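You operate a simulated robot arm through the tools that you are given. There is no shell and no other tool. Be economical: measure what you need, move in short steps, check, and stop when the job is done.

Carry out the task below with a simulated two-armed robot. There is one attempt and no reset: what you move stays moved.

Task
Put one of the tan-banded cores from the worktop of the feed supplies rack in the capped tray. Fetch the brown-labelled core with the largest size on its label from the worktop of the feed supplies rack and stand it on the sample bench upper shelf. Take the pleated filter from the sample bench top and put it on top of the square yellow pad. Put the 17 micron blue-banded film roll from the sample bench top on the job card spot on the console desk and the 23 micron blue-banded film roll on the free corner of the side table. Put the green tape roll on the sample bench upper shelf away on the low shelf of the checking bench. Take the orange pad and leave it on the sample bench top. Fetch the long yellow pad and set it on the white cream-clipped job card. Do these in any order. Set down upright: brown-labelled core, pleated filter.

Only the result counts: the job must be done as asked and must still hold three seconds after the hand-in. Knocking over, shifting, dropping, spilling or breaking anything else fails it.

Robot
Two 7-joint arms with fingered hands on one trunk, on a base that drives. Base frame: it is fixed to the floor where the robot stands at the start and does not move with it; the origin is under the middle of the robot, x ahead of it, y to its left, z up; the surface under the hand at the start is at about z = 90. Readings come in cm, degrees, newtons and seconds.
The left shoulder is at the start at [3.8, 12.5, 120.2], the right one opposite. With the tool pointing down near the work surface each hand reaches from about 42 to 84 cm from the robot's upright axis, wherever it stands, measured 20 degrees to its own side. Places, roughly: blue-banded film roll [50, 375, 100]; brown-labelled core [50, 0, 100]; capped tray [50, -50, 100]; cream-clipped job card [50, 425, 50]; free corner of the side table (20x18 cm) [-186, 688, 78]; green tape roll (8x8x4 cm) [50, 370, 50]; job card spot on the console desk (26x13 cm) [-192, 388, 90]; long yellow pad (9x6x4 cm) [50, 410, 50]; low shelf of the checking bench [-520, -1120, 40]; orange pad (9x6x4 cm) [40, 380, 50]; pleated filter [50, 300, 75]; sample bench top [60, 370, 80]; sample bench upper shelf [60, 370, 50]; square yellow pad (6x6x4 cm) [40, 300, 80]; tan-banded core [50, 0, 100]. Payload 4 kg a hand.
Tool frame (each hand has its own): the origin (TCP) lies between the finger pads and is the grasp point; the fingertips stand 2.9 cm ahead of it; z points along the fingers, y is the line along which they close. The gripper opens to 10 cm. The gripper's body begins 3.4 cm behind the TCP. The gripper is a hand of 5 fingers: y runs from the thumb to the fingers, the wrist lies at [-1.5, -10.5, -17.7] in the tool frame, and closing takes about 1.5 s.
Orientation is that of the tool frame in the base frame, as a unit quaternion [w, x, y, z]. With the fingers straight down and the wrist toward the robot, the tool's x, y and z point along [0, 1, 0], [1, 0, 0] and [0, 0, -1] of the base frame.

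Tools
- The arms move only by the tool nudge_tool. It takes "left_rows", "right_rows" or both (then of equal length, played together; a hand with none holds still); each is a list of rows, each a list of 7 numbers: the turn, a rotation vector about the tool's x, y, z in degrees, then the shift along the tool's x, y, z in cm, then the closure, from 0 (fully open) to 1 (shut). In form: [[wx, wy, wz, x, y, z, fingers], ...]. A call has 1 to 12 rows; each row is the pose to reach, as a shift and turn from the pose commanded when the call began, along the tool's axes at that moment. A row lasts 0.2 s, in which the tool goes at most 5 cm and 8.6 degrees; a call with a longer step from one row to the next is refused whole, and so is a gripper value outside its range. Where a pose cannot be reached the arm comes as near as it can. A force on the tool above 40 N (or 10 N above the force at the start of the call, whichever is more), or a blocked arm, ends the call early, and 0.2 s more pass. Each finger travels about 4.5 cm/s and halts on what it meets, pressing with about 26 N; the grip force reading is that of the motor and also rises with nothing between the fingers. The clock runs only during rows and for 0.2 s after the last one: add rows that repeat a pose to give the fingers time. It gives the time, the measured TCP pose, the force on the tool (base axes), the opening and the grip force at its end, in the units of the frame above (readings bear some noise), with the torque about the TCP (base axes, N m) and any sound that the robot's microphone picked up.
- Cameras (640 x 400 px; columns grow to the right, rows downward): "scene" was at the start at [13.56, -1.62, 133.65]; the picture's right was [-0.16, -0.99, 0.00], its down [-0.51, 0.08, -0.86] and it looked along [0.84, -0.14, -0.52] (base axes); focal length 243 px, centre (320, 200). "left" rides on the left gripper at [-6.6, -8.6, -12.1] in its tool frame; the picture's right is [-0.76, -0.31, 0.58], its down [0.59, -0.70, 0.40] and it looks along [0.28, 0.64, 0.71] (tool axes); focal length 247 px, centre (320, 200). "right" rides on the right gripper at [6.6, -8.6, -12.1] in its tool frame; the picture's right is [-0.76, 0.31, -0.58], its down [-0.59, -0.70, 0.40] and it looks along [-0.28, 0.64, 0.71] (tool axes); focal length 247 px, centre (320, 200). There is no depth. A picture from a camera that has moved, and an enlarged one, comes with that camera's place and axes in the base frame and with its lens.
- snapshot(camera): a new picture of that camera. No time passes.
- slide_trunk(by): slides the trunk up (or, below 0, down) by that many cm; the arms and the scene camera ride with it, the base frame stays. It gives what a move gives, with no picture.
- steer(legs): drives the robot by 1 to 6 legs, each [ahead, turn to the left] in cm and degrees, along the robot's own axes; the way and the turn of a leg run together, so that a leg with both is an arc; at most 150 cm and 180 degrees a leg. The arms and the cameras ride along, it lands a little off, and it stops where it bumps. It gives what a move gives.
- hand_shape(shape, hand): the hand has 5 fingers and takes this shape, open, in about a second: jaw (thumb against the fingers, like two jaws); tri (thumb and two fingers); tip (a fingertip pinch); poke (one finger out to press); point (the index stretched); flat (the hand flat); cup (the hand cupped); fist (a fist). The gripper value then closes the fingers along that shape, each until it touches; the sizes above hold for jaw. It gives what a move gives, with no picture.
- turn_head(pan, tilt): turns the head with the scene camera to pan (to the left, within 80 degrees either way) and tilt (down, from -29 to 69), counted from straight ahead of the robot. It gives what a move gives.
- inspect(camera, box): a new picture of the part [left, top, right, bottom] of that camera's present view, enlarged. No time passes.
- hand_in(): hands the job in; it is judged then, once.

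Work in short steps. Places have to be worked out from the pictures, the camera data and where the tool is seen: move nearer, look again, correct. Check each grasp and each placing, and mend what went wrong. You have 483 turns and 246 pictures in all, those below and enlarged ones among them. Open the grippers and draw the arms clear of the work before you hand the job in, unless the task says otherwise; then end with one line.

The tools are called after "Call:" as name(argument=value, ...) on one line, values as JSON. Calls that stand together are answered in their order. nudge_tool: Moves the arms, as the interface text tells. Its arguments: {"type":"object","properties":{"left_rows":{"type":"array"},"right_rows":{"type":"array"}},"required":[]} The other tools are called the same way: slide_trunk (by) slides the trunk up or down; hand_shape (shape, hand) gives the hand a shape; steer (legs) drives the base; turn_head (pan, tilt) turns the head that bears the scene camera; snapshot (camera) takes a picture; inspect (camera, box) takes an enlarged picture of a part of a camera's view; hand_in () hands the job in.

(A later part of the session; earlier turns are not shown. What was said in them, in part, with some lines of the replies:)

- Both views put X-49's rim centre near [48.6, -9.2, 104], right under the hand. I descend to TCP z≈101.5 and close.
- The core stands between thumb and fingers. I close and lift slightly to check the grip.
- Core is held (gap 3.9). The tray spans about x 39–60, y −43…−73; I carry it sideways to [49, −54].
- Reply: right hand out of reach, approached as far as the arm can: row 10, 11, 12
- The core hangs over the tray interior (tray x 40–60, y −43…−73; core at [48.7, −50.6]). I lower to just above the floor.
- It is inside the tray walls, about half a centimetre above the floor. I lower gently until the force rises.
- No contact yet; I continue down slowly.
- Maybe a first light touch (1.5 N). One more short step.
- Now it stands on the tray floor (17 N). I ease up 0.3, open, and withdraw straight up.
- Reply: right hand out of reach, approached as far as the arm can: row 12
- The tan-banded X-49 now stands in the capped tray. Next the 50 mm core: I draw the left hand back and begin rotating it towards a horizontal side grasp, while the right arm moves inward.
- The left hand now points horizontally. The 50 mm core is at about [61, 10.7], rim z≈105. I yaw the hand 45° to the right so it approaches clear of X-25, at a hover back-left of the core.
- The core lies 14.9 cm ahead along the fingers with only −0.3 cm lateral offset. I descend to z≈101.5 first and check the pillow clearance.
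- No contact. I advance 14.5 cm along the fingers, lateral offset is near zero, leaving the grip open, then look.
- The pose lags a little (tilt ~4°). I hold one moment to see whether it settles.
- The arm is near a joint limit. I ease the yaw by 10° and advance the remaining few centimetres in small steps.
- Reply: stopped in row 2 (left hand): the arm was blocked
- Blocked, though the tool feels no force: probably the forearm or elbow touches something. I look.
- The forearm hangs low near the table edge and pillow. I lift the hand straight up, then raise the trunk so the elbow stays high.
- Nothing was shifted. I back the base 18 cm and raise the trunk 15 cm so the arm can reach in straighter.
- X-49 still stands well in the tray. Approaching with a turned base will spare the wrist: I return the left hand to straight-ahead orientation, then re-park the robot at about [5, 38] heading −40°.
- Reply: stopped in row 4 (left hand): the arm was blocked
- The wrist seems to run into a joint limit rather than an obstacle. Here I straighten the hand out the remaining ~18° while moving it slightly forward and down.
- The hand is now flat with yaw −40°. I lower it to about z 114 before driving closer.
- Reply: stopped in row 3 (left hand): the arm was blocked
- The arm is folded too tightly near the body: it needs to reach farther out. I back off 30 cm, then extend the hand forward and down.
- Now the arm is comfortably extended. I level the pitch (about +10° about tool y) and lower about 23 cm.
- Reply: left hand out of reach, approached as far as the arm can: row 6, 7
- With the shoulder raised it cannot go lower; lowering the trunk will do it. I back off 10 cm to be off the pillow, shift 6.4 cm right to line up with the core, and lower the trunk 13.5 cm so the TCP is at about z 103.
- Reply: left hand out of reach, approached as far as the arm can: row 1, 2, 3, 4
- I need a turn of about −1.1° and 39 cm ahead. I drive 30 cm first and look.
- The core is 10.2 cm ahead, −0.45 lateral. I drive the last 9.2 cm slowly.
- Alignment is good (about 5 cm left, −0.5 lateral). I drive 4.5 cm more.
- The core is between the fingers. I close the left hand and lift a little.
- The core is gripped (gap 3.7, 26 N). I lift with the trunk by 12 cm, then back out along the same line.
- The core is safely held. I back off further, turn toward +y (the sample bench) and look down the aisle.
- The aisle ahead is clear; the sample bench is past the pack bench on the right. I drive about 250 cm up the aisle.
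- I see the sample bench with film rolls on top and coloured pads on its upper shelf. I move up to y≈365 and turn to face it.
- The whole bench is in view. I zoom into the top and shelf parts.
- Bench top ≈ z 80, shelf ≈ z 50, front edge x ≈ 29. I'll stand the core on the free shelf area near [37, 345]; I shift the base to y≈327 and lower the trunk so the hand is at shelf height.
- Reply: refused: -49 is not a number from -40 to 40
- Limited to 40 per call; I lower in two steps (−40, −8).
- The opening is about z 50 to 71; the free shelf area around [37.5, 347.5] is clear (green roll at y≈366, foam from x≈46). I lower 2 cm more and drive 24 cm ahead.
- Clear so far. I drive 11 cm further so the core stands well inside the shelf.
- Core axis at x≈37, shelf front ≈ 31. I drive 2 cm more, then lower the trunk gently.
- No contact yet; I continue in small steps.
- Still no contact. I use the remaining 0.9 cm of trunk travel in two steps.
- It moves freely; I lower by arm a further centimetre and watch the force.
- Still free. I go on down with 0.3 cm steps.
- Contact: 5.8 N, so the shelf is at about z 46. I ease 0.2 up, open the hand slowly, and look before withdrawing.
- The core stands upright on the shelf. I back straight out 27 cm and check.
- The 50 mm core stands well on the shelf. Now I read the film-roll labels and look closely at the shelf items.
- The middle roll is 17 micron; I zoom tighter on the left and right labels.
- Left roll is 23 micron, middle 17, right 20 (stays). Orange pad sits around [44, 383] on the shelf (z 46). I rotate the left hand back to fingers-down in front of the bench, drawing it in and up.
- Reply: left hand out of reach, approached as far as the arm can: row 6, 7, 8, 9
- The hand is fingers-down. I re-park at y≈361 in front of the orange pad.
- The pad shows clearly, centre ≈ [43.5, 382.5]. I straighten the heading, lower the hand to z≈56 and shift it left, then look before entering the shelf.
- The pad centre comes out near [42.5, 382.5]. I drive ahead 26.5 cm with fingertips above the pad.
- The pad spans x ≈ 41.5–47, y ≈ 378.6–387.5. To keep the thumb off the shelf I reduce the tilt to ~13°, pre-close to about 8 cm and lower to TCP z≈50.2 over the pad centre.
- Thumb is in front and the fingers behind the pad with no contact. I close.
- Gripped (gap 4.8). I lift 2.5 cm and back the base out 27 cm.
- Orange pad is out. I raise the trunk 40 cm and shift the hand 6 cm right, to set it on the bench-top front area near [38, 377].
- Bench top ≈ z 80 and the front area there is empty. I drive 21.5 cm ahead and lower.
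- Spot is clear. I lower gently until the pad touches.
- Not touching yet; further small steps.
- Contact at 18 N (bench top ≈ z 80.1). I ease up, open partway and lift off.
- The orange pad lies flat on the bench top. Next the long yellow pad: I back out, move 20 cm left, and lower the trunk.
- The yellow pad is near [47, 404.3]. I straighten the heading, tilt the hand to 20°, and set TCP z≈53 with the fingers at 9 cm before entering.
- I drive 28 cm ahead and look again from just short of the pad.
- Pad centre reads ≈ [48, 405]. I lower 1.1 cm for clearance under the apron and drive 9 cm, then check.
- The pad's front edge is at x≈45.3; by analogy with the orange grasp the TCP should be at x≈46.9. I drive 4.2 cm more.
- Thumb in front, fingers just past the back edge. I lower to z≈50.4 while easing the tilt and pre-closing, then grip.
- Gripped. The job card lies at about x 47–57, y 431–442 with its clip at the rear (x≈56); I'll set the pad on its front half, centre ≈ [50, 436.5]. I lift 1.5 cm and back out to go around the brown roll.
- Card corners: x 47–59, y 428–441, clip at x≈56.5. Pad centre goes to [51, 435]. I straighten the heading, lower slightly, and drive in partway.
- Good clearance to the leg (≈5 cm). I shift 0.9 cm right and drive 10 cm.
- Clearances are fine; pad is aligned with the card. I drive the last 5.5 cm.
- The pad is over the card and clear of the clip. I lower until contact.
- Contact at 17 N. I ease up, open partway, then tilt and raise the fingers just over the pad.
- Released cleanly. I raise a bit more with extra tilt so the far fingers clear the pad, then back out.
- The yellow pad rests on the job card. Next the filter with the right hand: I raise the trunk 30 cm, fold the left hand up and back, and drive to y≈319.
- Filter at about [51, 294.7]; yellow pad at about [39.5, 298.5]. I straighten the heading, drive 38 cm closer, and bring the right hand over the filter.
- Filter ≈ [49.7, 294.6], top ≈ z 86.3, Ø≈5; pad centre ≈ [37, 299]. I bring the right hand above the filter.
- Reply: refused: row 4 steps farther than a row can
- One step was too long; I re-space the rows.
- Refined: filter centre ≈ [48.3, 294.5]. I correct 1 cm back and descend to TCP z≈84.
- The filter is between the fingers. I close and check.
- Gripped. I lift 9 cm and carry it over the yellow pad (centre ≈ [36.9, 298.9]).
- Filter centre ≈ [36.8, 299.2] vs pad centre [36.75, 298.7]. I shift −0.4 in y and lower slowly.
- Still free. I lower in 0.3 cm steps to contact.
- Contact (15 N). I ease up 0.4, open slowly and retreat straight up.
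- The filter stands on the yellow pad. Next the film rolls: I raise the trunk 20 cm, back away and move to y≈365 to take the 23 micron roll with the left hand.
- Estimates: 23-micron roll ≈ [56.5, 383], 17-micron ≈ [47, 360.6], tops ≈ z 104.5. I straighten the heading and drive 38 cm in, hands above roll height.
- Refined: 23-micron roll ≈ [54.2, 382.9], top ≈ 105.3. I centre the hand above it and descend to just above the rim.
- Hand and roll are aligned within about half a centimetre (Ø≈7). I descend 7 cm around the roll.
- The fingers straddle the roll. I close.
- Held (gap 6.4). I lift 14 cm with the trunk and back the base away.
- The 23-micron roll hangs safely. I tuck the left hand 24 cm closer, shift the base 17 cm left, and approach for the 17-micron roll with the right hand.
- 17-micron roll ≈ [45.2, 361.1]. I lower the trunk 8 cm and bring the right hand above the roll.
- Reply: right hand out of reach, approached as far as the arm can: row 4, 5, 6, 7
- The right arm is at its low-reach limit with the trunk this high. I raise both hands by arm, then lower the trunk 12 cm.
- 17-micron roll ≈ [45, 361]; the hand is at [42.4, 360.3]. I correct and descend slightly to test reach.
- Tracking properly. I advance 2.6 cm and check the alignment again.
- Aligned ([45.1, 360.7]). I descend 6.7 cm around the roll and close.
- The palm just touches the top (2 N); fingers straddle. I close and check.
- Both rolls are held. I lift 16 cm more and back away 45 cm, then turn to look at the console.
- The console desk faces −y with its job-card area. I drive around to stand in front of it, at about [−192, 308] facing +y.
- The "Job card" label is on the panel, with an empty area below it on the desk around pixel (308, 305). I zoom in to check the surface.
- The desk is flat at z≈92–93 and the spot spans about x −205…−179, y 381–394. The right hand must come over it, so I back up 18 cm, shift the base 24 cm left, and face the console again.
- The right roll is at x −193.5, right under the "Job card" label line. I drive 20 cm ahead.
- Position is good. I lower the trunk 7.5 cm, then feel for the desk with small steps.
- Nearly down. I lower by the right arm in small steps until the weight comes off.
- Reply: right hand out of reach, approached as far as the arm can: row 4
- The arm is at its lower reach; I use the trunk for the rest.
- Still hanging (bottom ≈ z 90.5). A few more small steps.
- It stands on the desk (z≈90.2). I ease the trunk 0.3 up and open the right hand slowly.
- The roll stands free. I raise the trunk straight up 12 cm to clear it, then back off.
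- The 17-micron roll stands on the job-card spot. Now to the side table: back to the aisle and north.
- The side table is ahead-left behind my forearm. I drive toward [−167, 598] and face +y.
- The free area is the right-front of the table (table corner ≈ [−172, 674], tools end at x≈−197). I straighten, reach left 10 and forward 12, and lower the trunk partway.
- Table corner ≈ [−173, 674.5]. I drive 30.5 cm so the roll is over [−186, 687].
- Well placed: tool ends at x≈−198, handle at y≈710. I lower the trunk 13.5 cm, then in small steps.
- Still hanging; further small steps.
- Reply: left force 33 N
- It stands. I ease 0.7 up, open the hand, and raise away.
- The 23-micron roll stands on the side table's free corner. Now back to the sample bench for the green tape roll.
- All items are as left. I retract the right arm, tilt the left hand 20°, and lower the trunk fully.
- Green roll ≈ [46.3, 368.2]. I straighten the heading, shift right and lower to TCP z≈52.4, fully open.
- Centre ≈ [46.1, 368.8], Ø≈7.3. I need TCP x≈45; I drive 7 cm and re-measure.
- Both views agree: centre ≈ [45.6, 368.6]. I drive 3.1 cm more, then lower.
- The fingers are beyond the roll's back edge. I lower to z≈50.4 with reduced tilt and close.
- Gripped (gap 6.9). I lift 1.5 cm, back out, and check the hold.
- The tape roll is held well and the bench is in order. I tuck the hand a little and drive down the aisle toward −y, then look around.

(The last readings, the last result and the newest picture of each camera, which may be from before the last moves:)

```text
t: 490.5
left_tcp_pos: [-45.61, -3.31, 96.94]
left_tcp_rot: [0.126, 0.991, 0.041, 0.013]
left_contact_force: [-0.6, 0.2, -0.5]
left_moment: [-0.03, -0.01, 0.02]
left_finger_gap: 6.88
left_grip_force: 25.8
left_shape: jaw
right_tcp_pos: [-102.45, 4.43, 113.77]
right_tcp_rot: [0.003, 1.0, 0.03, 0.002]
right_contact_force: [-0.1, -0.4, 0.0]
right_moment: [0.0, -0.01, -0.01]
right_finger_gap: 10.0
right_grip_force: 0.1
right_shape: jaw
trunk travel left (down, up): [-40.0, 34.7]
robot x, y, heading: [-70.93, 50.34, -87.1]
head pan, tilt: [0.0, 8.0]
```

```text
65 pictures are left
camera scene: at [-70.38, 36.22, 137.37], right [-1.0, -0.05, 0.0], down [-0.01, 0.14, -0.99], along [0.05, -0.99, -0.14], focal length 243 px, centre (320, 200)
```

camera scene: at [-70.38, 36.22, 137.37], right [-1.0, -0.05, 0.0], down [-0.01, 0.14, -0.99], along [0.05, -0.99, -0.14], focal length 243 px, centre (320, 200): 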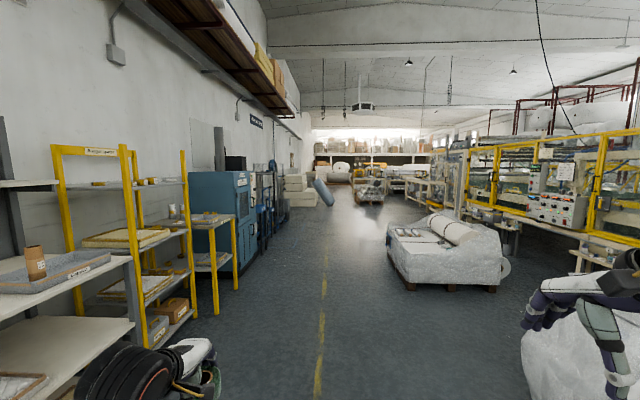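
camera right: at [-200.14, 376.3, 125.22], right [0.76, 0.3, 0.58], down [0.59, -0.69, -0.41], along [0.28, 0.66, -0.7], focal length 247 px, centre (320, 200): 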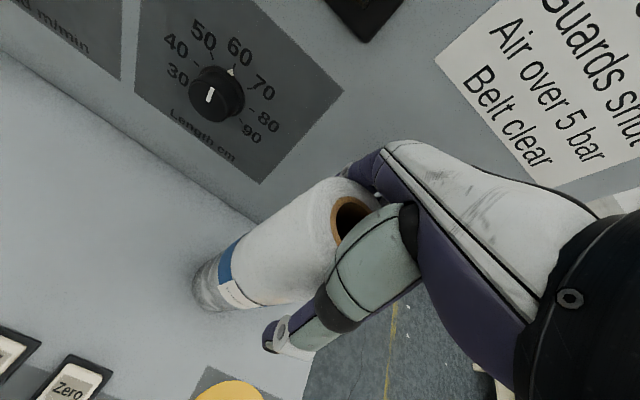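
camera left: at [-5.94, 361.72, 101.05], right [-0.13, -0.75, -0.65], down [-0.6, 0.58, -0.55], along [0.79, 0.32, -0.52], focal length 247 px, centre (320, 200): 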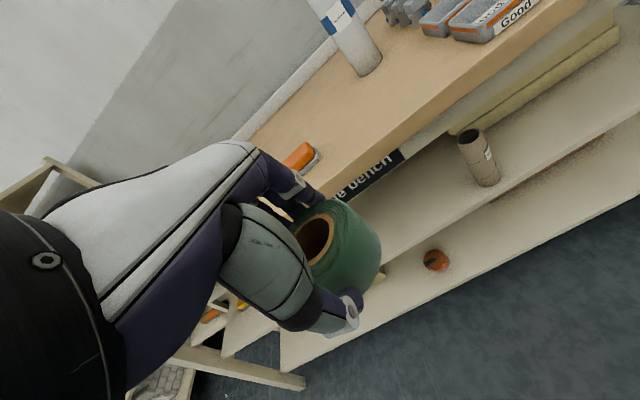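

The aisle ahead is clear along the yellow line. I drive 450 cm and look again.

Call:
steer(legs=[[0, -4], [150, 0], [150, 0], [150, 0]])

Call:
snapshot(camera="scene")

Call:
turn_head(pan=-45, tilt=8)

Call:
snapshot(camera="scene")

```text
t: 512.5
left_tcp_pos: [-61.27, -455.55, 96.9]
left_tcp_rot: [0.127, 0.992, -0.003, 0.007]
left_contact_force: [0.3, 0.1, -1.5]
left_moment: [-0.01, 0.01, -0.01]
left_finger_gap: 6.9
left_grip_force: 26.0
left_shape: jaw
right_tcp_pos: [-117.06, -442.7, 113.9]
right_tcp_rot: [0.004, 1.0, -0.014, 0.002]
right_contact_force: [0.7, 0.2, 0.1]
right_moment: [0.03, -0.02, -0.05]
right_finger_gap: 10.01
right_grip_force: 0.0
right_shape: jaw
trunk travel left (down, up): [-40.0, 34.7]
robot x, y, heading: [-82.05, -399.55, -92.0]
head pan, tilt: [0.0, 8.0]
```

```text
64 pictures are left
camera scene: at [-82.41, -413.79, 137.37], right [-1.0, 0.04, 0.0], down [0.01, 0.14, -0.99], along [-0.04, -0.99, -0.14], focal length 243 px, centre (320, 200)
```

scene: 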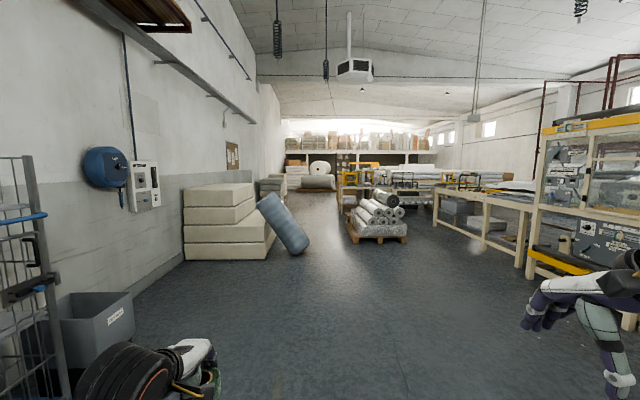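

```text
t: 513.6
left_tcp_pos: [-61.02, -455.49, 96.81]
left_tcp_rot: [0.127, 0.992, -0.002, 0.007]
left_contact_force: [-0.1, -0.5, -0.4]
left_moment: [-0.01, 0.04, 0.0]
left_finger_gap: 6.87
left_grip_force: 25.4
left_shape: jaw
right_tcp_pos: [-117.08, -442.65, 113.82]
right_tcp_rot: [0.004, 1.0, -0.015, 0.002]
right_contact_force: [-1.1, 0.2, -1.0]
right_moment: [0.0, 0.0, -0.01]
right_finger_gap: 10.0
right_grip_force: 0.0
right_shape: jaw
trunk travel left (down, up): [-40.0, 34.7]
robot x, y, heading: [-82.19, -399.82, -92.3]
head pan, tilt: [-45.0, 8.0]
```

```text
63 pictures are left
camera scene: at [-88.86, -410.83, 137.37], right [-0.68, 0.73, 0.0], down [0.1, 0.1, -0.99], along [-0.72, -0.68, -0.14], focal length 243 px, centre (320, 200)
```

scene: 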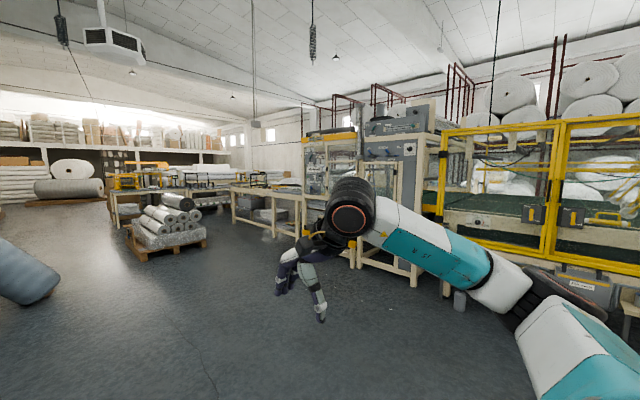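

Between the pallet of rolls and the long table there is a passage toward the target. I drive diagonally to about [−262, −592] and look.

Call:
steer(legs=[[0, -41], [150, 0], [110, 0], [0, 43]])

Call:
turn_head(pan=-15, tilt=10)

Call:
snapshot(camera="scene")

```text
t: 530.1
left_tcp_pos: [-231.75, -641.51, 96.91]
left_tcp_rot: [0.127, 0.991, 0.033, 0.012]
left_contact_force: [-0.3, 0.3, 0.7]
left_moment: [-0.01, -0.01, 0.01]
left_finger_gap: 6.88
left_grip_force: 26.0
left_shape: jaw
right_tcp_pos: [-288.49, -632.92, 113.71]
right_tcp_rot: [0.003, 1.0, 0.022, 0.003]
right_contact_force: [-0.2, -0.3, 0.2]
right_moment: [0.01, 0.02, -0.01]
right_finger_gap: 10.0
right_grip_force: 0.1
right_shape: jaw
trunk travel left (down, up): [-40.0, 34.7]
robot x, y, heading: [-256.56, -587.13, -87.7]
head pan, tilt: [-45.0, 8.0]
```

```text
t: 531.0
left_tcp_pos: [-231.91, -641.44, 96.84]
left_tcp_rot: [0.127, 0.991, 0.034, 0.012]
left_contact_force: [0.2, 0.4, -1.1]
left_moment: [0.01, -0.01, -0.01]
left_finger_gap: 6.87
left_grip_force: 25.6
left_shape: jaw
right_tcp_pos: [-288.5, -632.75, 113.78]
right_tcp_rot: [0.003, 1.0, 0.023, 0.002]
right_contact_force: [0.1, 0.0, -0.3]
right_moment: [-0.01, 0.04, 0.01]
right_finger_gap: 9.96
right_grip_force: 0.1
right_shape: jaw
trunk travel left (down, up): [-40.0, 34.7]
robot x, y, heading: [-256.65, -587.06, -87.6]
head pan, tilt: [-15.0, 10.0]
```

```text
62 pictures are left
camera scene: at [-258.54, -601.31, 137.05], right [-0.98, 0.22, 0.0], down [0.04, 0.17, -0.98], along [-0.22, -0.96, -0.17], focal length 243 px, centre (320, 200)
```

scene: 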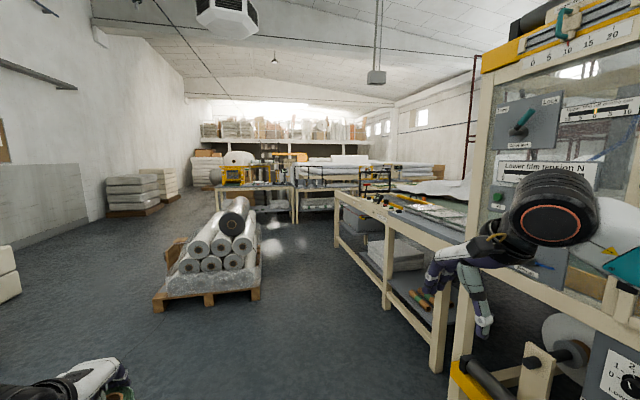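

The passage between the pallet (x > −251) and the long table (x < −365) is wide enough. I drive via [−309, −700] down to y≈−960.

Call:
steer(legs=[[0, -27], [125, 0], [0, 25], [130, 0]])

Call:
turn_head(pan=-35, tilt=15)

Call:
snapshot(camera="scene")

```text
t: 537.0
left_tcp_pos: [-294.61, -732.41, 97.12]
left_tcp_rot: [0.128, 0.974, -0.184, -0.024]
left_contact_force: [-0.7, 0.0, -0.7]
left_moment: [0.02, 0.0, 0.03]
left_finger_gap: 6.9
left_grip_force: 25.9
left_shape: jaw
right_tcp_pos: [-342.09, -700.15, 114.26]
right_tcp_rot: [0.001, 0.979, -0.202, -0.008]
right_contact_force: [0.1, 0.1, 0.9]
right_moment: [0.02, -0.02, -0.01]
right_finger_gap: 10.01
right_grip_force: 0.1
right_shape: jaw
trunk travel left (down, up): [-40.0, 34.7]
robot x, y, heading: [-295.23, -673.84, -113.0]
head pan, tilt: [-15.0, 10.0]
stopped in leg 2: the robot was blocked; the commanded pose is now the measured one
```

```text
t: 537.8
left_tcp_pos: [-294.45, -732.63, 97.27]
left_tcp_rot: [0.13, 0.974, -0.183, -0.024]
left_contact_force: [-0.3, -0.5, -0.1]
left_moment: [-0.02, -0.01, 0.0]
left_finger_gap: 6.85
left_grip_force: 26.7
left_shape: jaw
right_tcp_pos: [-342.1, -700.17, 114.31]
right_tcp_rot: [0.003, 0.979, -0.202, -0.007]
right_contact_force: [0.3, -0.6, 0.1]
right_moment: [0.0, 0.0, -0.03]
right_finger_gap: 9.97
right_grip_force: 0.0
right_shape: jaw
trunk travel left (down, up): [-40.0, 34.7]
robot x, y, heading: [-295.06, -673.2, -113.4]
head pan, tilt: [-35.0, 15.0]
```

```text
61 pictures are left
camera scene: at [-302.98, -682.22, 136.44], right [-0.53, 0.85, 0.0], down [0.2, 0.13, -0.97], along [-0.82, -0.51, -0.24], focal length 243 px, centre (320, 200)
```

scene: 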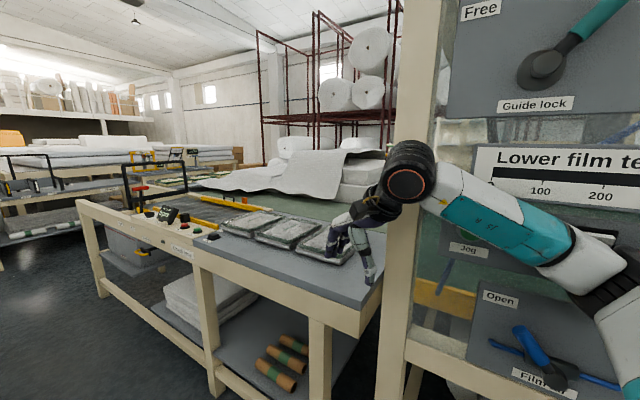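

My right forearm met the machine post. I reverse 35 cm and first fold the right arm closer in.

Call:
steer(legs=[[-35, 0]])

Call:
nudge_tool(right_rows=[[0, 0, 0, 3, 0, -2, 0], [0, 0, 0, 6, 0, -4, 0], [0, 0, 0, 9, 0, -6, 0], [0, 0, 0, 12, 0, -8, 0], [0, 0, 0, 15, 0, -10, 0], [0, 0, 0, 18, 0, -10, 0], [0, 0, 0, 20, 0, -10, 0], [0, 0, 0, 20, 0, -10, 0]])

Call:
snapshot(camera="scene")

```text
t: 540.1
left_tcp_pos: [-282.08, -700.42, 96.86]
left_tcp_rot: [0.126, 0.974, -0.185, -0.016]
left_contact_force: [-0.2, 0.1, -0.8]
left_moment: [-0.02, 0.02, 0.0]
left_finger_gap: 6.87
left_grip_force: 26.0
left_shape: jaw
right_tcp_pos: [-329.79, -668.14, 113.51]
right_tcp_rot: [-0.001, 0.979, -0.202, 0.0]
right_contact_force: [0.4, 0.5, 0.2]
right_moment: [-0.03, 0.04, 0.03]
right_finger_gap: 9.98
right_grip_force: 0.0
right_shape: jaw
trunk travel left (down, up): [-40.0, 34.7]
robot x, y, heading: [-281.61, -640.96, -113.3]
head pan, tilt: [-35.0, 15.0]
```

```text
t: 541.9
left_tcp_pos: [-282.06, -700.62, 96.92]
left_tcp_rot: [0.126, 0.975, -0.185, -0.016]
left_contact_force: [0.3, -0.1, -0.2]
left_moment: [0.04, -0.01, -0.01]
left_finger_gap: 6.85
left_grip_force: 25.6
left_shape: jaw
right_tcp_pos: [-311.43, -676.28, 123.42]
right_tcp_rot: [-0.002, 0.979, -0.202, 0.0]
right_contact_force: [-0.5, -0.4, -1.2]
right_moment: [-0.01, 0.0, -0.04]
right_finger_gap: 9.98
right_grip_force: 0.0
right_shape: jaw
trunk travel left (down, up): [-40.0, 34.7]
robot x, y, heading: [-280.88, -641.25, -113.4]
head pan, tilt: [-35.0, 15.0]
```

```text
60 pictures are left
camera scene: at [-291.04, -650.37, 136.23], right [-0.53, 0.85, 0.0], down [0.22, 0.14, -0.97], along [-0.82, -0.51, -0.26], focal length 243 px, centre (320, 200)
```

scene: 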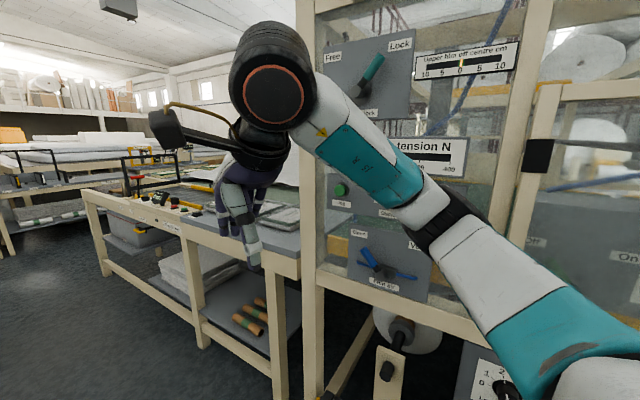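

Nothing was displaced. I take a line at x≈−300, further from the machine.

Call:
steer(legs=[[0, 10], [80, 0], [0, 13.4], [120, 0]])

Call:
turn_head(pan=-20, tilt=15)

Call:
snapshot(camera="scene")

```text
t: 553.4
left_tcp_pos: [-276.05, -894.35, 96.85]
left_tcp_rot: [0.126, 0.992, 0.015, 0.009]
left_contact_force: [-1.0, -0.1, -1.0]
left_moment: [0.0, -0.03, -0.01]
left_finger_gap: 6.88
left_grip_force: 25.6
left_shape: jaw
right_tcp_pos: [-312.69, -883.61, 123.39]
right_tcp_rot: [-0.003, 1.0, 0.0, 0.0]
right_contact_force: [0.0, 0.1, -1.0]
right_moment: [0.0, 0.02, -0.01]
right_finger_gap: 10.01
right_grip_force: 0.1
right_shape: jaw
trunk travel left (down, up): [-40.0, 34.7]
robot x, y, heading: [-298.64, -839.3, -89.9]
head pan, tilt: [-35.0, 15.0]
```

```text
t: 554.2
left_tcp_pos: [-276.11, -894.36, 96.88]
left_tcp_rot: [0.126, 0.992, 0.014, 0.01]
left_contact_force: [0.0, 0.8, -1.0]
left_moment: [-0.02, 0.02, 0.01]
left_finger_gap: 6.89
left_grip_force: 26.0
left_shape: jaw
right_tcp_pos: [-312.65, -883.48, 123.36]
right_tcp_rot: [-0.002, 1.0, -0.001, 0.0]
right_contact_force: [-0.9, 0.9, 0.2]
right_moment: [0.03, 0.02, 0.0]
right_finger_gap: 10.0
right_grip_force: 0.0
right_shape: jaw
trunk travel left (down, up): [-40.0, 34.7]
robot x, y, heading: [-298.49, -839.51, -89.9]
head pan, tilt: [-20.0, 15.0]
```

```text
59 pictures are left
camera scene: at [-301.91, -852.95, 136.23], right [-0.94, 0.34, 0.0], down [0.09, 0.24, -0.97], along [-0.33, -0.91, -0.26], focal length 243 px, centre (320, 200)
```

scene: 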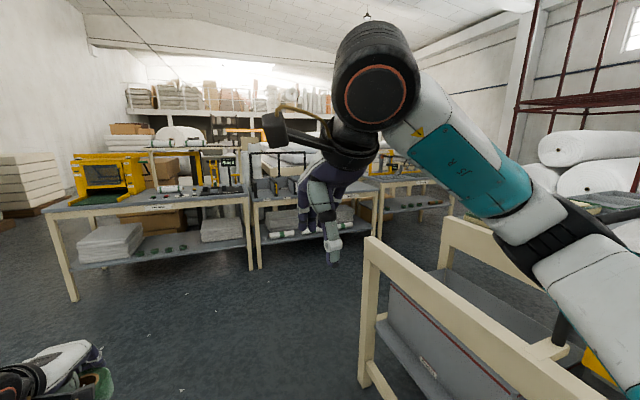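

The checking bench should be the third bench (around x −520). I drive forward to y≈−1010, then along the bench row.

Call:
steer(legs=[[150, 0], [20, 0], [0, -90], [130, 0]])

Call:
turn_head(pan=55, tilt=20)

Call:
snapshot(camera="scene")

```text
t: 573.0
left_tcp_pos: [-488.86, -1016.46, 96.82]
left_tcp_rot: [-0.092, -0.68, 0.722, 0.086]
left_contact_force: [-0.2, 0.3, -0.1]
left_moment: [-0.01, -0.01, -0.01]
left_finger_gap: 6.85
left_grip_force: 25.7
left_shape: jaw
right_tcp_pos: [-475.04, -981.19, 123.32]
right_tcp_rot: [0.001, -0.675, 0.738, -0.002]
right_contact_force: [-0.2, -0.6, 0.4]
right_moment: [0.0, -0.01, -0.04]
right_finger_gap: 9.97
right_grip_force: 0.0
right_shape: jaw
trunk travel left (down, up): [-40.0, 34.7]
robot x, y, heading: [-432.08, -999.3, 175.1]
head pan, tilt: [-20.0, 15.0]
```

```text
t: 574.5
left_tcp_pos: [-488.91, -1016.68, 96.9]
left_tcp_rot: [-0.092, -0.68, 0.723, 0.086]
left_contact_force: [-0.4, 0.0, -1.4]
left_moment: [-0.01, -0.01, -0.01]
left_finger_gap: 6.87
left_grip_force: 25.7
left_shape: jaw
right_tcp_pos: [-474.9, -981.16, 123.37]
right_tcp_rot: [0.002, -0.675, 0.738, -0.002]
right_contact_force: [-0.2, 0.4, -0.3]
right_moment: [-0.01, 0.01, 0.0]
right_finger_gap: 9.99
right_grip_force: 0.0
right_shape: jaw
trunk travel left (down, up): [-40.0, 34.7]
robot x, y, heading: [-431.96, -999.13, 174.7]
head pan, tilt: [55.0, 20.0]
```

```text
58 pictures are left
camera scene: at [-442.85, -1005.81, 135.42], right [-0.76, 0.65, 0.0], down [0.22, 0.26, -0.94], along [-0.61, -0.72, -0.34], focal length 243 px, centre (320, 200)
```

scene: 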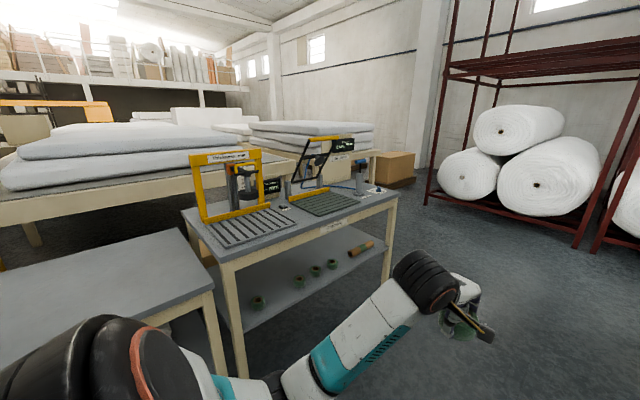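

This is the checking bench; its low shelf (z≈40) has tape rolls along the front with a free gap at about x −552 (between rolls at −535 and −570). I drive to x≈−575 and face the bench.

Call:
steer(legs=[[0, 5.3], [143, 0], [0, 90]])

Call:
turn_head(pan=10, tilt=35)

Call:
snapshot(camera="scene")

```text
t: 586.2
left_tcp_pos: [-553.17, -1054.78, 96.85]
left_tcp_rot: [0.125, 0.991, 0.04, 0.013]
left_contact_force: [0.0, 0.4, -1.1]
left_moment: [-0.03, -0.04, 0.03]
left_finger_gap: 6.85
left_grip_force: 25.8
left_shape: jaw
right_tcp_pos: [-590.25, -1045.86, 123.4]
right_tcp_rot: [-0.002, 1.0, 0.025, 0.0]
right_contact_force: [0.4, 0.2, 0.4]
right_moment: [0.0, -0.01, 0.0]
right_finger_gap: 9.98
right_grip_force: 0.1
right_shape: jaw
trunk travel left (down, up): [-40.0, 34.7]
robot x, y, heading: [-578.62, -1000.89, -87.2]
head pan, tilt: [55.0, 20.0]
```

```text
t: 587.3
left_tcp_pos: [-553.05, -1054.79, 96.97]
left_tcp_rot: [0.126, 0.991, 0.04, 0.012]
left_contact_force: [0.3, -0.3, 0.2]
left_moment: [-0.01, 0.0, 0.01]
left_finger_gap: 6.85
left_grip_force: 26.0
left_shape: jaw
right_tcp_pos: [-590.24, -1045.92, 123.27]
right_tcp_rot: [-0.001, 1.0, 0.024, 0.0]
right_contact_force: [-0.4, -0.3, 1.6]
right_moment: [-0.04, 0.03, -0.02]
right_finger_gap: 9.99
right_grip_force: 0.1
right_shape: jaw
trunk travel left (down, up): [-40.0, 34.7]
robot x, y, heading: [-578.15, -1001.29, -87.3]
head pan, tilt: [10.0, 35.0]
```

```text
57 pictures are left
camera scene: at [-576.31, -1014.34, 133.04], right [-0.97, -0.22, 0.0], down [-0.13, 0.56, -0.82], along [0.18, -0.8, -0.57], focal length 243 px, centre (320, 200)
```

scene: 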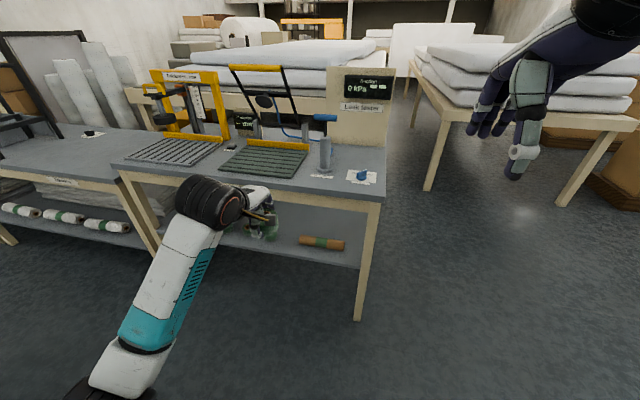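

The bench top is at z≈70 with the low shelf at 40. I lower the trunk and look under the top.

Call:
slide_trunk(by=-40)

Call:
turn_head(pan=15, tilt=25)

Call:
snapshot(camera="scene")

Call:
snapshot(camera="left")

```text
t: 591.2
left_tcp_pos: [-552.99, -1054.82, 56.24]
left_tcp_rot: [0.118, 0.992, 0.04, 0.013]
left_contact_force: [0.1, 0.1, -1.0]
left_moment: [-0.01, 0.03, 0.0]
left_finger_gap: 6.89
left_grip_force: 25.9
left_shape: jaw
right_tcp_pos: [-590.16, -1045.69, 83.44]
right_tcp_rot: [-0.001, 1.0, 0.025, 0.0]
right_contact_force: [-0.2, 0.2, 0.5]
right_moment: [-0.02, -0.01, 0.0]
right_finger_gap: 9.98
right_grip_force: 0.1
right_shape: jaw
trunk travel left (down, up): [0.0, 74.7]
robot x, y, heading: [-578.77, -1001.0, -87.2]
head pan, tilt: [10.0, 35.0]
```

```text
t: 591.9
left_tcp_pos: [-553.04, -1054.81, 56.21]
left_tcp_rot: [0.118, 0.992, 0.04, 0.013]
left_contact_force: [-0.3, -0.2, -0.5]
left_moment: [-0.02, 0.0, 0.03]
left_finger_gap: 6.82
left_grip_force: 26.6
left_shape: jaw
right_tcp_pos: [-590.21, -1045.78, 83.3]
right_tcp_rot: [-0.001, 1.0, 0.025, 0.0]
right_contact_force: [0.2, -0.2, -0.2]
right_moment: [0.01, 0.0, 0.03]
right_finger_gap: 9.98
right_grip_force: 0.1
right_shape: jaw
trunk travel left (down, up): [0.0, 74.7]
robot x, y, heading: [-578.52, -1000.87, -87.1]
head pan, tilt: [15.0, 25.0]
```

```text
56 pictures are left
camera scene: at [-574.7, -1029.15, 92.82], right [-0.95, -0.31, 0.0], down [-0.13, 0.4, -0.91], along [0.28, -0.86, -0.42], focal length 243 px, centre (320, 200)
```

scene: 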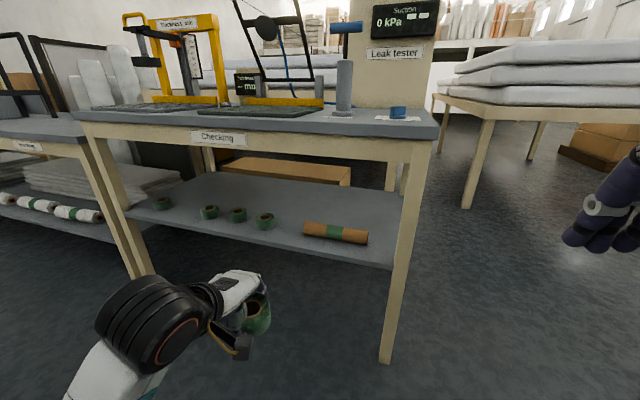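

```text
55 pictures are left
camera left: at [-560.7, -1044.27, 65.79], right [-0.76, 0.1, -0.64], down [0.55, 0.64, -0.54], along [0.35, -0.76, -0.54], focal length 247 px, centre (320, 200)
```

left: 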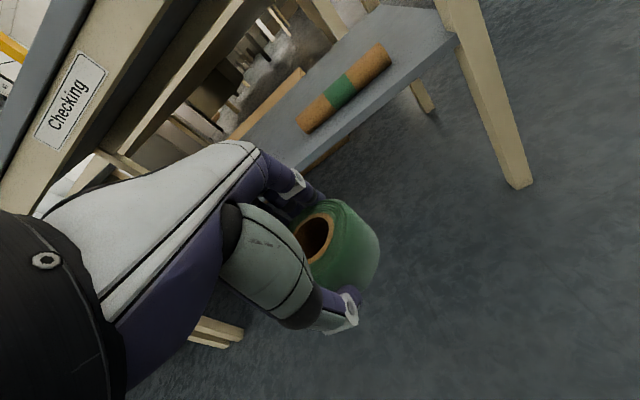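

The label reads "Checking". Shelf rolls sit at x ≈ −468, −497, −511, −525 and a tan cylinder at −544…−568, all near y −1106. The widest gap is at x≈−482.5, so I shift the base 72 cm.

Call:
steer(legs=[[0, 87], [72, 0], [0, -90]])

Call:
turn_head(pan=15, tilt=25)

Call:
snapshot(camera="scene")

Call:
snapshot(camera="left")

```text
t: 603.6
left_tcp_pos: [-486.31, -1054.87, 56.24]
left_tcp_rot: [0.119, 0.993, 0.005, 0.008]
left_contact_force: [0.3, -0.7, -0.9]
left_moment: [0.01, 0.02, 0.02]
left_finger_gap: 6.82
left_grip_force: 26.1
left_shape: jaw
right_tcp_pos: [-522.74, -1043.62, 83.32]
right_tcp_rot: [-0.001, 1.0, -0.009, 0.001]
right_contact_force: [-0.4, 0.4, 0.8]
right_moment: [-0.02, 0.0, 0.01]
right_finger_gap: 9.97
right_grip_force: 0.0
right_shape: jaw
trunk travel left (down, up): [0.0, 74.7]
robot x, y, heading: [-508.38, -999.36, -90.8]
head pan, tilt: [15.0, 25.0]
```

```text
t: 604.2
left_tcp_pos: [-486.23, -1054.98, 56.17]
left_tcp_rot: [0.117, 0.993, 0.007, 0.009]
left_contact_force: [-0.3, -0.6, -0.7]
left_moment: [0.0, -0.03, -0.02]
left_finger_gap: 6.84
left_grip_force: 26.4
left_shape: jaw
right_tcp_pos: [-522.85, -1043.38, 83.37]
right_tcp_rot: [-0.001, 1.0, -0.009, -0.001]
right_contact_force: [0.6, -0.1, 0.0]
right_moment: [0.02, 0.01, 0.02]
right_finger_gap: 9.99
right_grip_force: 0.1
right_shape: jaw
trunk travel left (down, up): [0.0, 74.7]
robot x, y, heading: [-507.78, -999.6, -91.1]
head pan, tilt: [15.0, 25.0]
```

```text
54 pictures are left
camera scene: at [-506.17, -1027.84, 92.83], right [-0.97, -0.24, 0.0], down [-0.1, 0.41, -0.91], along [0.22, -0.88, -0.42], focal length 243 px, centre (320, 200)
```

scene: 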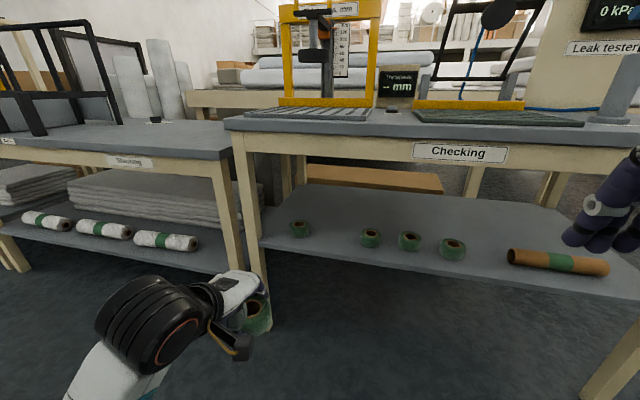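

```text
53 pictures are left
camera left: at [-493.21, -1043.85, 65.78], right [-0.75, 0.15, -0.64], down [0.59, 0.6, -0.54], along [0.3, -0.79, -0.54], focal length 247 px, centre (320, 200)
```

left: 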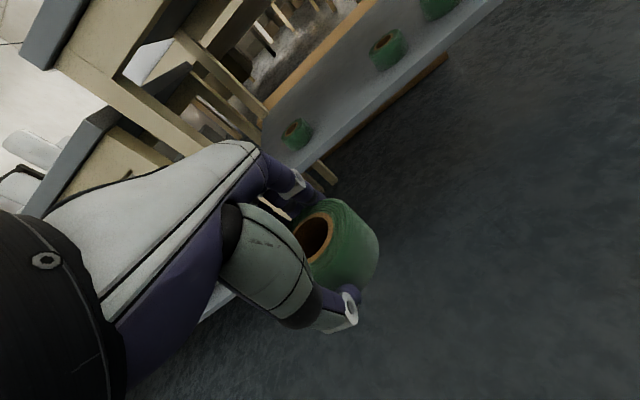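

Refined from here: rolls at x ≈ −479 and −507, so the gap centre is x≈−493; the shelf looks nearer z 43 with the apron bottom at ≈ 75. I shift the hand right 7 cm, extend 15 cm and lower 4 cm.

Call:
nudge_tool(left_rows=[[0, 0, 0, -1.8, 3.4, 1.8, 1], [0, 0, 0, -3.6, 6.8, 3.7, 1], [0, 0, 0, -5.4, 10.2, 5.5, 1], [0, 0, 0, -7.2, 13.6, 7.4, 1], [0, 0, 0, -7.2, 13.6, 7.4, 1]])

Call:
steer(legs=[[14, 0]])

Call:
snapshot(camera="left")

Call:
snapshot(camera="scene")

```text
t: 605.4
left_tcp_pos: [-493.65, -1070.04, 52.24]
left_tcp_rot: [0.119, 0.993, 0.006, 0.009]
left_contact_force: [-0.1, 0.7, -1.1]
left_moment: [0.04, -0.02, 0.03]
left_finger_gap: 6.81
left_grip_force: 25.9
left_shape: jaw
right_tcp_pos: [-522.81, -1043.38, 83.29]
right_tcp_rot: [-0.003, 1.0, -0.009, 0.0]
right_contact_force: [-1.0, -0.6, -0.7]
right_moment: [0.03, 0.01, 0.05]
right_finger_gap: 9.98
right_grip_force: 0.0
right_shape: jaw
trunk travel left (down, up): [0.0, 74.7]
robot x, y, heading: [-507.89, -999.08, -91.0]
head pan, tilt: [15.0, 25.0]
```

```text
t: 606.7
left_tcp_pos: [-494.03, -1084.02, 52.38]
left_tcp_rot: [0.118, 0.993, 0.005, 0.008]
left_contact_force: [-1.0, 0.2, -0.8]
left_moment: [0.03, 0.03, 0.0]
left_finger_gap: 6.81
left_grip_force: 25.3
left_shape: jaw
right_tcp_pos: [-523.09, -1057.35, 83.27]
right_tcp_rot: [-0.002, 1.0, -0.01, 0.0]
right_contact_force: [-0.3, 1.0, 0.5]
right_moment: [0.01, 0.01, -0.05]
right_finger_gap: 9.99
right_grip_force: 0.1
right_shape: jaw
trunk travel left (down, up): [0.0, 74.7]
robot x, y, heading: [-508.25, -1013.32, -90.9]
head pan, tilt: [15.0, 25.0]
```

```text
52 pictures are left
camera left: at [-501.0, -1072.82, 61.84], right [-0.75, 0.15, -0.64], down [0.59, 0.6, -0.54], along [0.3, -0.79, -0.54], focal length 247 px, centre (320, 200)
```

left: 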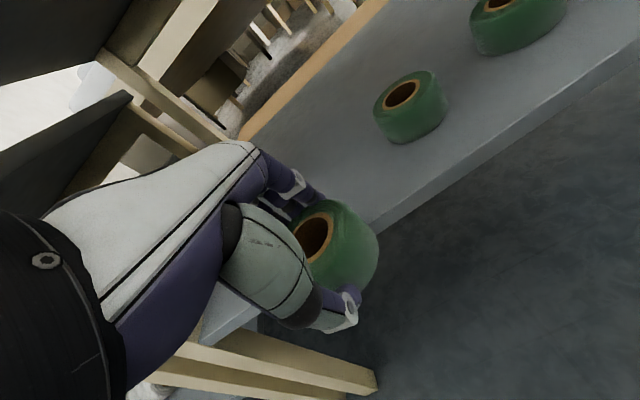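

```text
51 pictures are left
camera scene: at [-506.49, -1041.76, 92.83], right [-0.97, -0.24, 0.0], down [-0.1, 0.41, -0.91], along [0.22, -0.88, -0.42], focal length 243 px, centre (320, 200)
```

scene: 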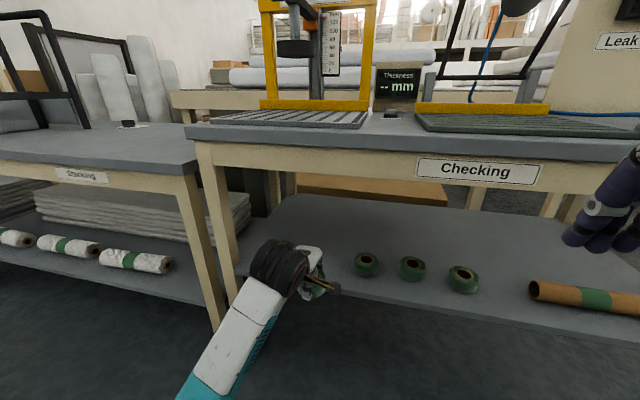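

I nudge 1.3 cm left to centre in the gap and drive 14 cm further in.

Call:
nudge_tool(left_rows=[[0, 0, 0, 0.7, 0, 0, 1], [0, 0, 0, 1.3, 0, 0, 1], [0, 0, 0, 1.3, 0, 0, 1]])

Call:
steer(legs=[[14, 0]])

Call:
snapshot(camera="left")

Call:
snapshot(camera="scene")

```text
t: 607.5
left_tcp_pos: [-492.6, -1083.99, 52.37]
left_tcp_rot: [0.119, 0.993, 0.005, 0.008]
left_contact_force: [-0.9, 0.4, -0.2]
left_moment: [0.01, 0.01, -0.01]
left_finger_gap: 6.81
left_grip_force: 25.9
left_shape: jaw
right_tcp_pos: [-523.13, -1057.29, 83.38]
right_tcp_rot: [-0.001, 1.0, -0.01, -0.001]
right_contact_force: [-0.3, 0.4, 0.4]
right_moment: [0.0, 0.01, -0.03]
right_finger_gap: 10.0
right_grip_force: 0.0
right_shape: jaw
trunk travel left (down, up): [0.0, 74.7]
robot x, y, heading: [-508.48, -1013.8, -90.9]
head pan, tilt: [15.0, 25.0]
```

```text
t: 608.8
left_tcp_pos: [-493.3, -1097.55, 52.29]
left_tcp_rot: [0.118, 0.993, 0.002, 0.007]
left_contact_force: [0.7, 0.0, 0.1]
left_moment: [0.04, 0.0, 0.0]
left_finger_gap: 6.8
left_grip_force: 25.5
left_shape: jaw
right_tcp_pos: [-523.56, -1070.83, 83.32]
right_tcp_rot: [-0.002, 1.0, -0.012, 0.0]
right_contact_force: [-0.2, 0.0, -0.7]
right_moment: [0.01, -0.01, -0.01]
right_finger_gap: 9.98
right_grip_force: 0.1
right_shape: jaw
trunk travel left (down, up): [0.0, 74.7]
robot x, y, heading: [-508.73, -1027.21, -91.5]
head pan, tilt: [15.0, 25.0]
```

```text
50 pictures are left
camera left: at [-500.22, -1086.54, 61.97], right [-0.75, 0.16, -0.64], down [0.59, 0.59, -0.54], along [0.3, -0.79, -0.54], focal length 247 px, centre (320, 200)
```

left: 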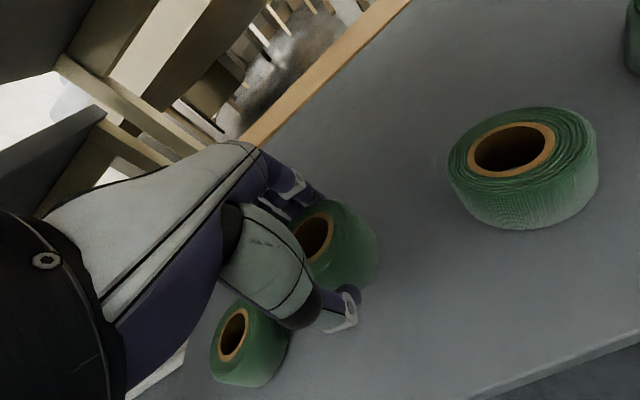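

```text
49 pictures are left
camera scene: at [-506.91, -1055.44, 92.83], right [-0.97, -0.24, 0.0], down [-0.1, 0.41, -0.91], along [0.21, -0.88, -0.42], focal length 243 px, centre (320, 200)
```

scene: 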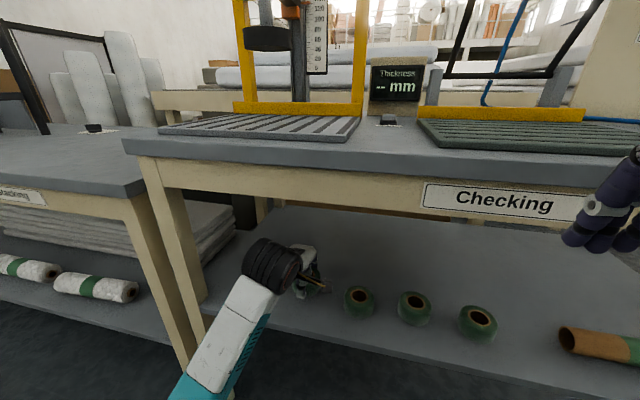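

Held roll is centred between its neighbours (≈ −481.5 and −506). I lower slowly, feeling for the shelf.

Call:
nudge_tool(left_rows=[[0, 0, 0, 0, -0.1, 0.4, 1], [0, 0, 0, 0, -0.2, 0.8, 1], [0, 0, 0, 0, -0.3, 1.2, 1], [0, 0, 0, 0, -0.4, 1.6, 1], [0, 0, 0, 0, -0.5, 2, 1], [0, 0, 0, 0, -0.5, 2, 1]])

```text
t: 610.2
left_tcp_pos: [-493.44, -1097.68, 50.38]
left_tcp_rot: [0.118, 0.993, 0.003, 0.008]
left_contact_force: [-0.5, 0.3, 0.1]
left_moment: [-0.01, 0.0, 0.01]
left_finger_gap: 6.79
left_grip_force: 25.9
left_shape: jaw
right_tcp_pos: [-523.56, -1070.94, 83.31]
right_tcp_rot: [-0.002, 1.0, -0.012, 0.0]
right_contact_force: [-0.3, -0.5, -0.6]
right_moment: [0.02, 0.04, -0.01]
right_finger_gap: 10.0
right_grip_force: 0.0
right_shape: jaw
trunk travel left (down, up): [0.0, 74.7]
robot x, y, heading: [-508.55, -1027.42, -91.2]
head pan, tilt: [15.0, 25.0]
```

No contact yet; I go on.

Call:
nudge_tool(left_rows=[[0, 0, 0, 0, -0.1, 0.4, 1], [0, 0, 0, 0, -0.2, 0.8, 1], [0, 0, 0, 0, -0.3, 1.2, 1], [0, 0, 0, 0, -0.4, 1.6, 1], [0, 0, 0, 0, -0.5, 2, 1], [0, 0, 0, 0, -0.5, 2, 1]])

Call:
snapshot(camera="left")

```text
t: 611.6
left_tcp_pos: [-493.37, -1097.58, 49.01]
left_tcp_rot: [0.126, 0.992, 0.003, 0.008]
left_contact_force: [1.8, 7.4, 35.1]
left_moment: [-0.05, -0.02, 0.06]
left_finger_gap: 7.0
left_grip_force: 26.2
left_shape: jaw
right_tcp_pos: [-523.67, -1070.57, 83.56]
right_tcp_rot: [0.001, 1.0, -0.013, 0.0]
right_contact_force: [-0.8, 0.0, -0.9]
right_moment: [0.01, -0.02, -0.01]
right_finger_gap: 10.02
right_grip_force: 0.2
right_shape: jaw
trunk travel left (down, up): [0.0, 74.7]
robot x, y, heading: [-508.62, -1027.25, -91.5]
head pan, tilt: [15.0, 25.0]
```

```text
48 pictures are left
camera left: at [-500.26, -1086.35, 58.41], right [-0.75, 0.15, -0.65], down [0.59, 0.59, -0.55], along [0.3, -0.8, -0.53], focal length 247 px, centre (320, 200)
```

left: 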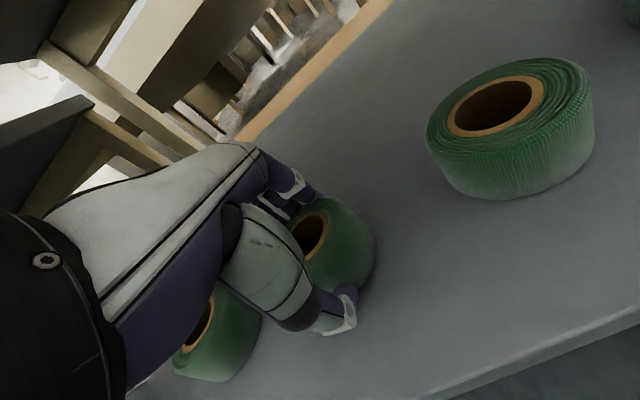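

Contact (35 N; shelf ≈ z 44.7). I ease up 0.9, open gently, and check.

Call:
nudge_tool(left_rows=[[0, 0, 0, 0, 0.1, -0.5, 1], [0, 0, 0, 0, 0.2, -0.9, 1], [0, 0, 0, 0, 0.2, -0.9, 0.8], [0, 0, 0, 0, 0.2, -0.9, 0.6], [0, 0, 0, 0, 0.2, -0.9, 0.4], [0, 0, 0, 0, 0.2, -0.9, 0.2], [0, 0, 0, 0, 0.2, -0.9, 0.15], [0, 0, 0, 0, 0.2, -0.9, 0.15], [0, 0, 0, 0, 0.2, -0.9, 0.15]])

Call:
snapshot(camera="left")

```text
t: 613.6
left_tcp_pos: [-493.39, -1097.58, 49.0]
left_tcp_rot: [0.118, 0.993, 0.003, 0.008]
left_contact_force: [-0.2, -1.3, 3.8]
left_moment: [0.16, 0.01, -0.01]
left_finger_gap: 8.28
left_grip_force: 0.0
left_shape: jaw
right_tcp_pos: [-523.68, -1070.96, 83.5]
right_tcp_rot: [-0.002, 1.0, -0.012, 0.0]
right_contact_force: [0.0, -0.7, -0.1]
right_moment: [0.0, -0.01, 0.01]
right_finger_gap: 9.99
right_grip_force: 0.0
right_shape: jaw
trunk travel left (down, up): [0.0, 74.7]
robot x, y, heading: [-508.98, -1027.11, -91.2]
head pan, tilt: [15.0, 25.0]
```

```text
47 pictures are left
camera left: at [-500.18, -1086.5, 58.7], right [-0.75, 0.16, -0.64], down [0.59, 0.6, -0.54], along [0.3, -0.79, -0.54], focal length 247 px, centre (320, 200)
```

left: 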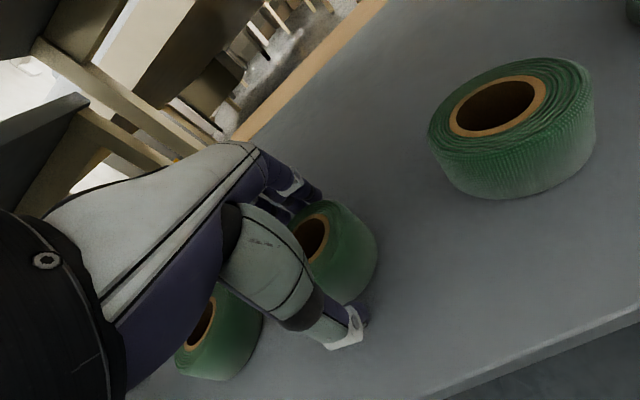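

Released; the roll sits flat. I raise 4 cm with extra tilt and fully open, watching that it stays put.

Call:
nudge_tool(left_rows=[[-2, 0, 0, 0, 0.1, -0.6, 0.1], [-4, 0, 0, 0, 0.2, -1.4, 0], [-6, 0, 0, 0, 0.4, -2.2, 0], [-6, 0, 0, 0, 0.6, -3, 0], [-6, 0, 0, 0, 0.8, -3.8, 0], [-6, 0, 0, 0, 0.8, -4.2, 0], [-6, 0, 0, 0, 0.8, -4.2, 0]])

Call:
snapshot(camera="left")

```text
t: 615.2
left_tcp_pos: [-493.45, -1097.36, 53.56]
left_tcp_rot: [0.168, 0.986, 0.003, 0.008]
left_contact_force: [0.4, 0.2, 0.6]
left_moment: [-0.01, 0.0, 0.02]
left_finger_gap: 9.99
left_grip_force: 0.0
left_shape: jaw
right_tcp_pos: [-523.61, -1070.94, 83.47]
right_tcp_rot: [-0.001, 1.0, -0.012, 0.0]
right_contact_force: [-0.9, -0.7, -1.0]
right_moment: [0.02, 0.02, 0.01]
right_finger_gap: 10.0
right_grip_force: 0.0
right_shape: jaw
trunk travel left (down, up): [0.0, 74.7]
robot x, y, heading: [-508.61, -1027.18, -91.4]
head pan, tilt: [15.0, 25.0]
```

```text
46 pictures are left
camera left: at [-500.31, -1085.37, 61.92], right [-0.75, 0.09, -0.66], down [0.59, 0.53, -0.6], along [0.3, -0.84, -0.45], focal length 247 px, centre (320, 200)
```

left: 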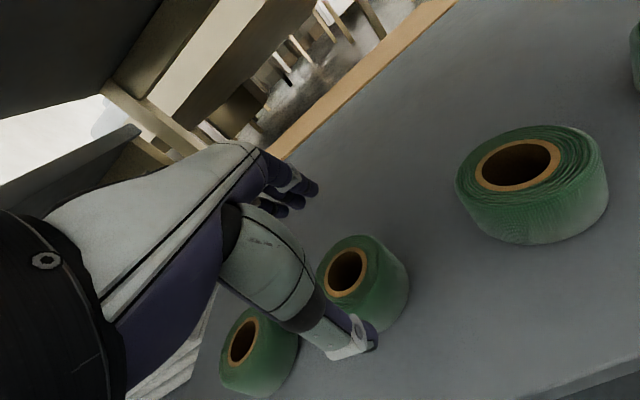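

The roll stays put and the fingers are above it. I back out 40 cm and verify the result.

Call:
steer(legs=[[-40, 0]])

Call:
snapshot(camera="scene")

Call:
inspect(camera="scene", box=[240, 170, 560, 300])

```text
t: 617.7
left_tcp_pos: [-491.54, -1057.32, 53.64]
left_tcp_rot: [0.17, 0.985, 0.011, 0.01]
left_contact_force: [-0.5, 0.3, -0.1]
left_moment: [0.02, 0.01, -0.01]
left_finger_gap: 9.99
left_grip_force: 0.0
left_shape: jaw
right_tcp_pos: [-522.2, -1031.39, 83.24]
right_tcp_rot: [-0.001, 1.0, -0.004, 0.0]
right_contact_force: [-1.0, 0.4, -0.1]
right_moment: [0.0, 0.0, -0.02]
right_finger_gap: 9.99
right_grip_force: 0.1
right_shape: jaw
trunk travel left (down, up): [0.0, 74.7]
robot x, y, heading: [-507.9, -987.01, -90.4]
head pan, tilt: [15.0, 25.0]
```

```text
45 pictures are left
camera scene: at [-505.84, -1015.67, 92.82], right [-0.97, -0.25, 0.0], down [-0.11, 0.41, -0.91], along [0.23, -0.88, -0.42], focal length 243 px, centre (320, 200)
```

scene: 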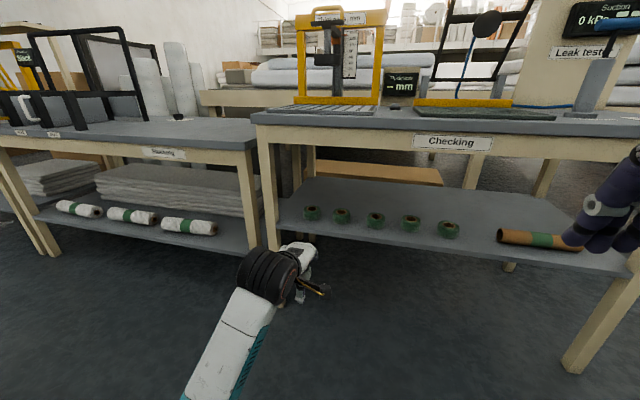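

```text
2.00 times, centred on (400, 235) of scene
camera zoom: at [-505.84, -1015.67, 92.82], right [-0.97, -0.25, 0.0], down [-0.11, 0.41, -0.91], along [0.23, -0.88, -0.42], focal length 486 px, centre (160, 130)
```

zoom: 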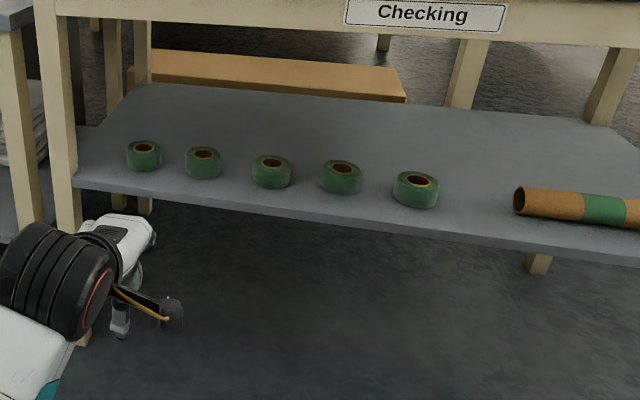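

The tape roll stands in line with the others on the low shelf of the checking bench. All tasks were seen completed, both grippers are open and the arms are clear, so I hand the job in.

Call:
hand_in()

```text
The job is handed in.
```

I completed all eight placements and handed the job in with both grippers open and the arms clear. On the way to the checking bench my right forearm bumped the machine post near the long table. Nothing looked displaced.
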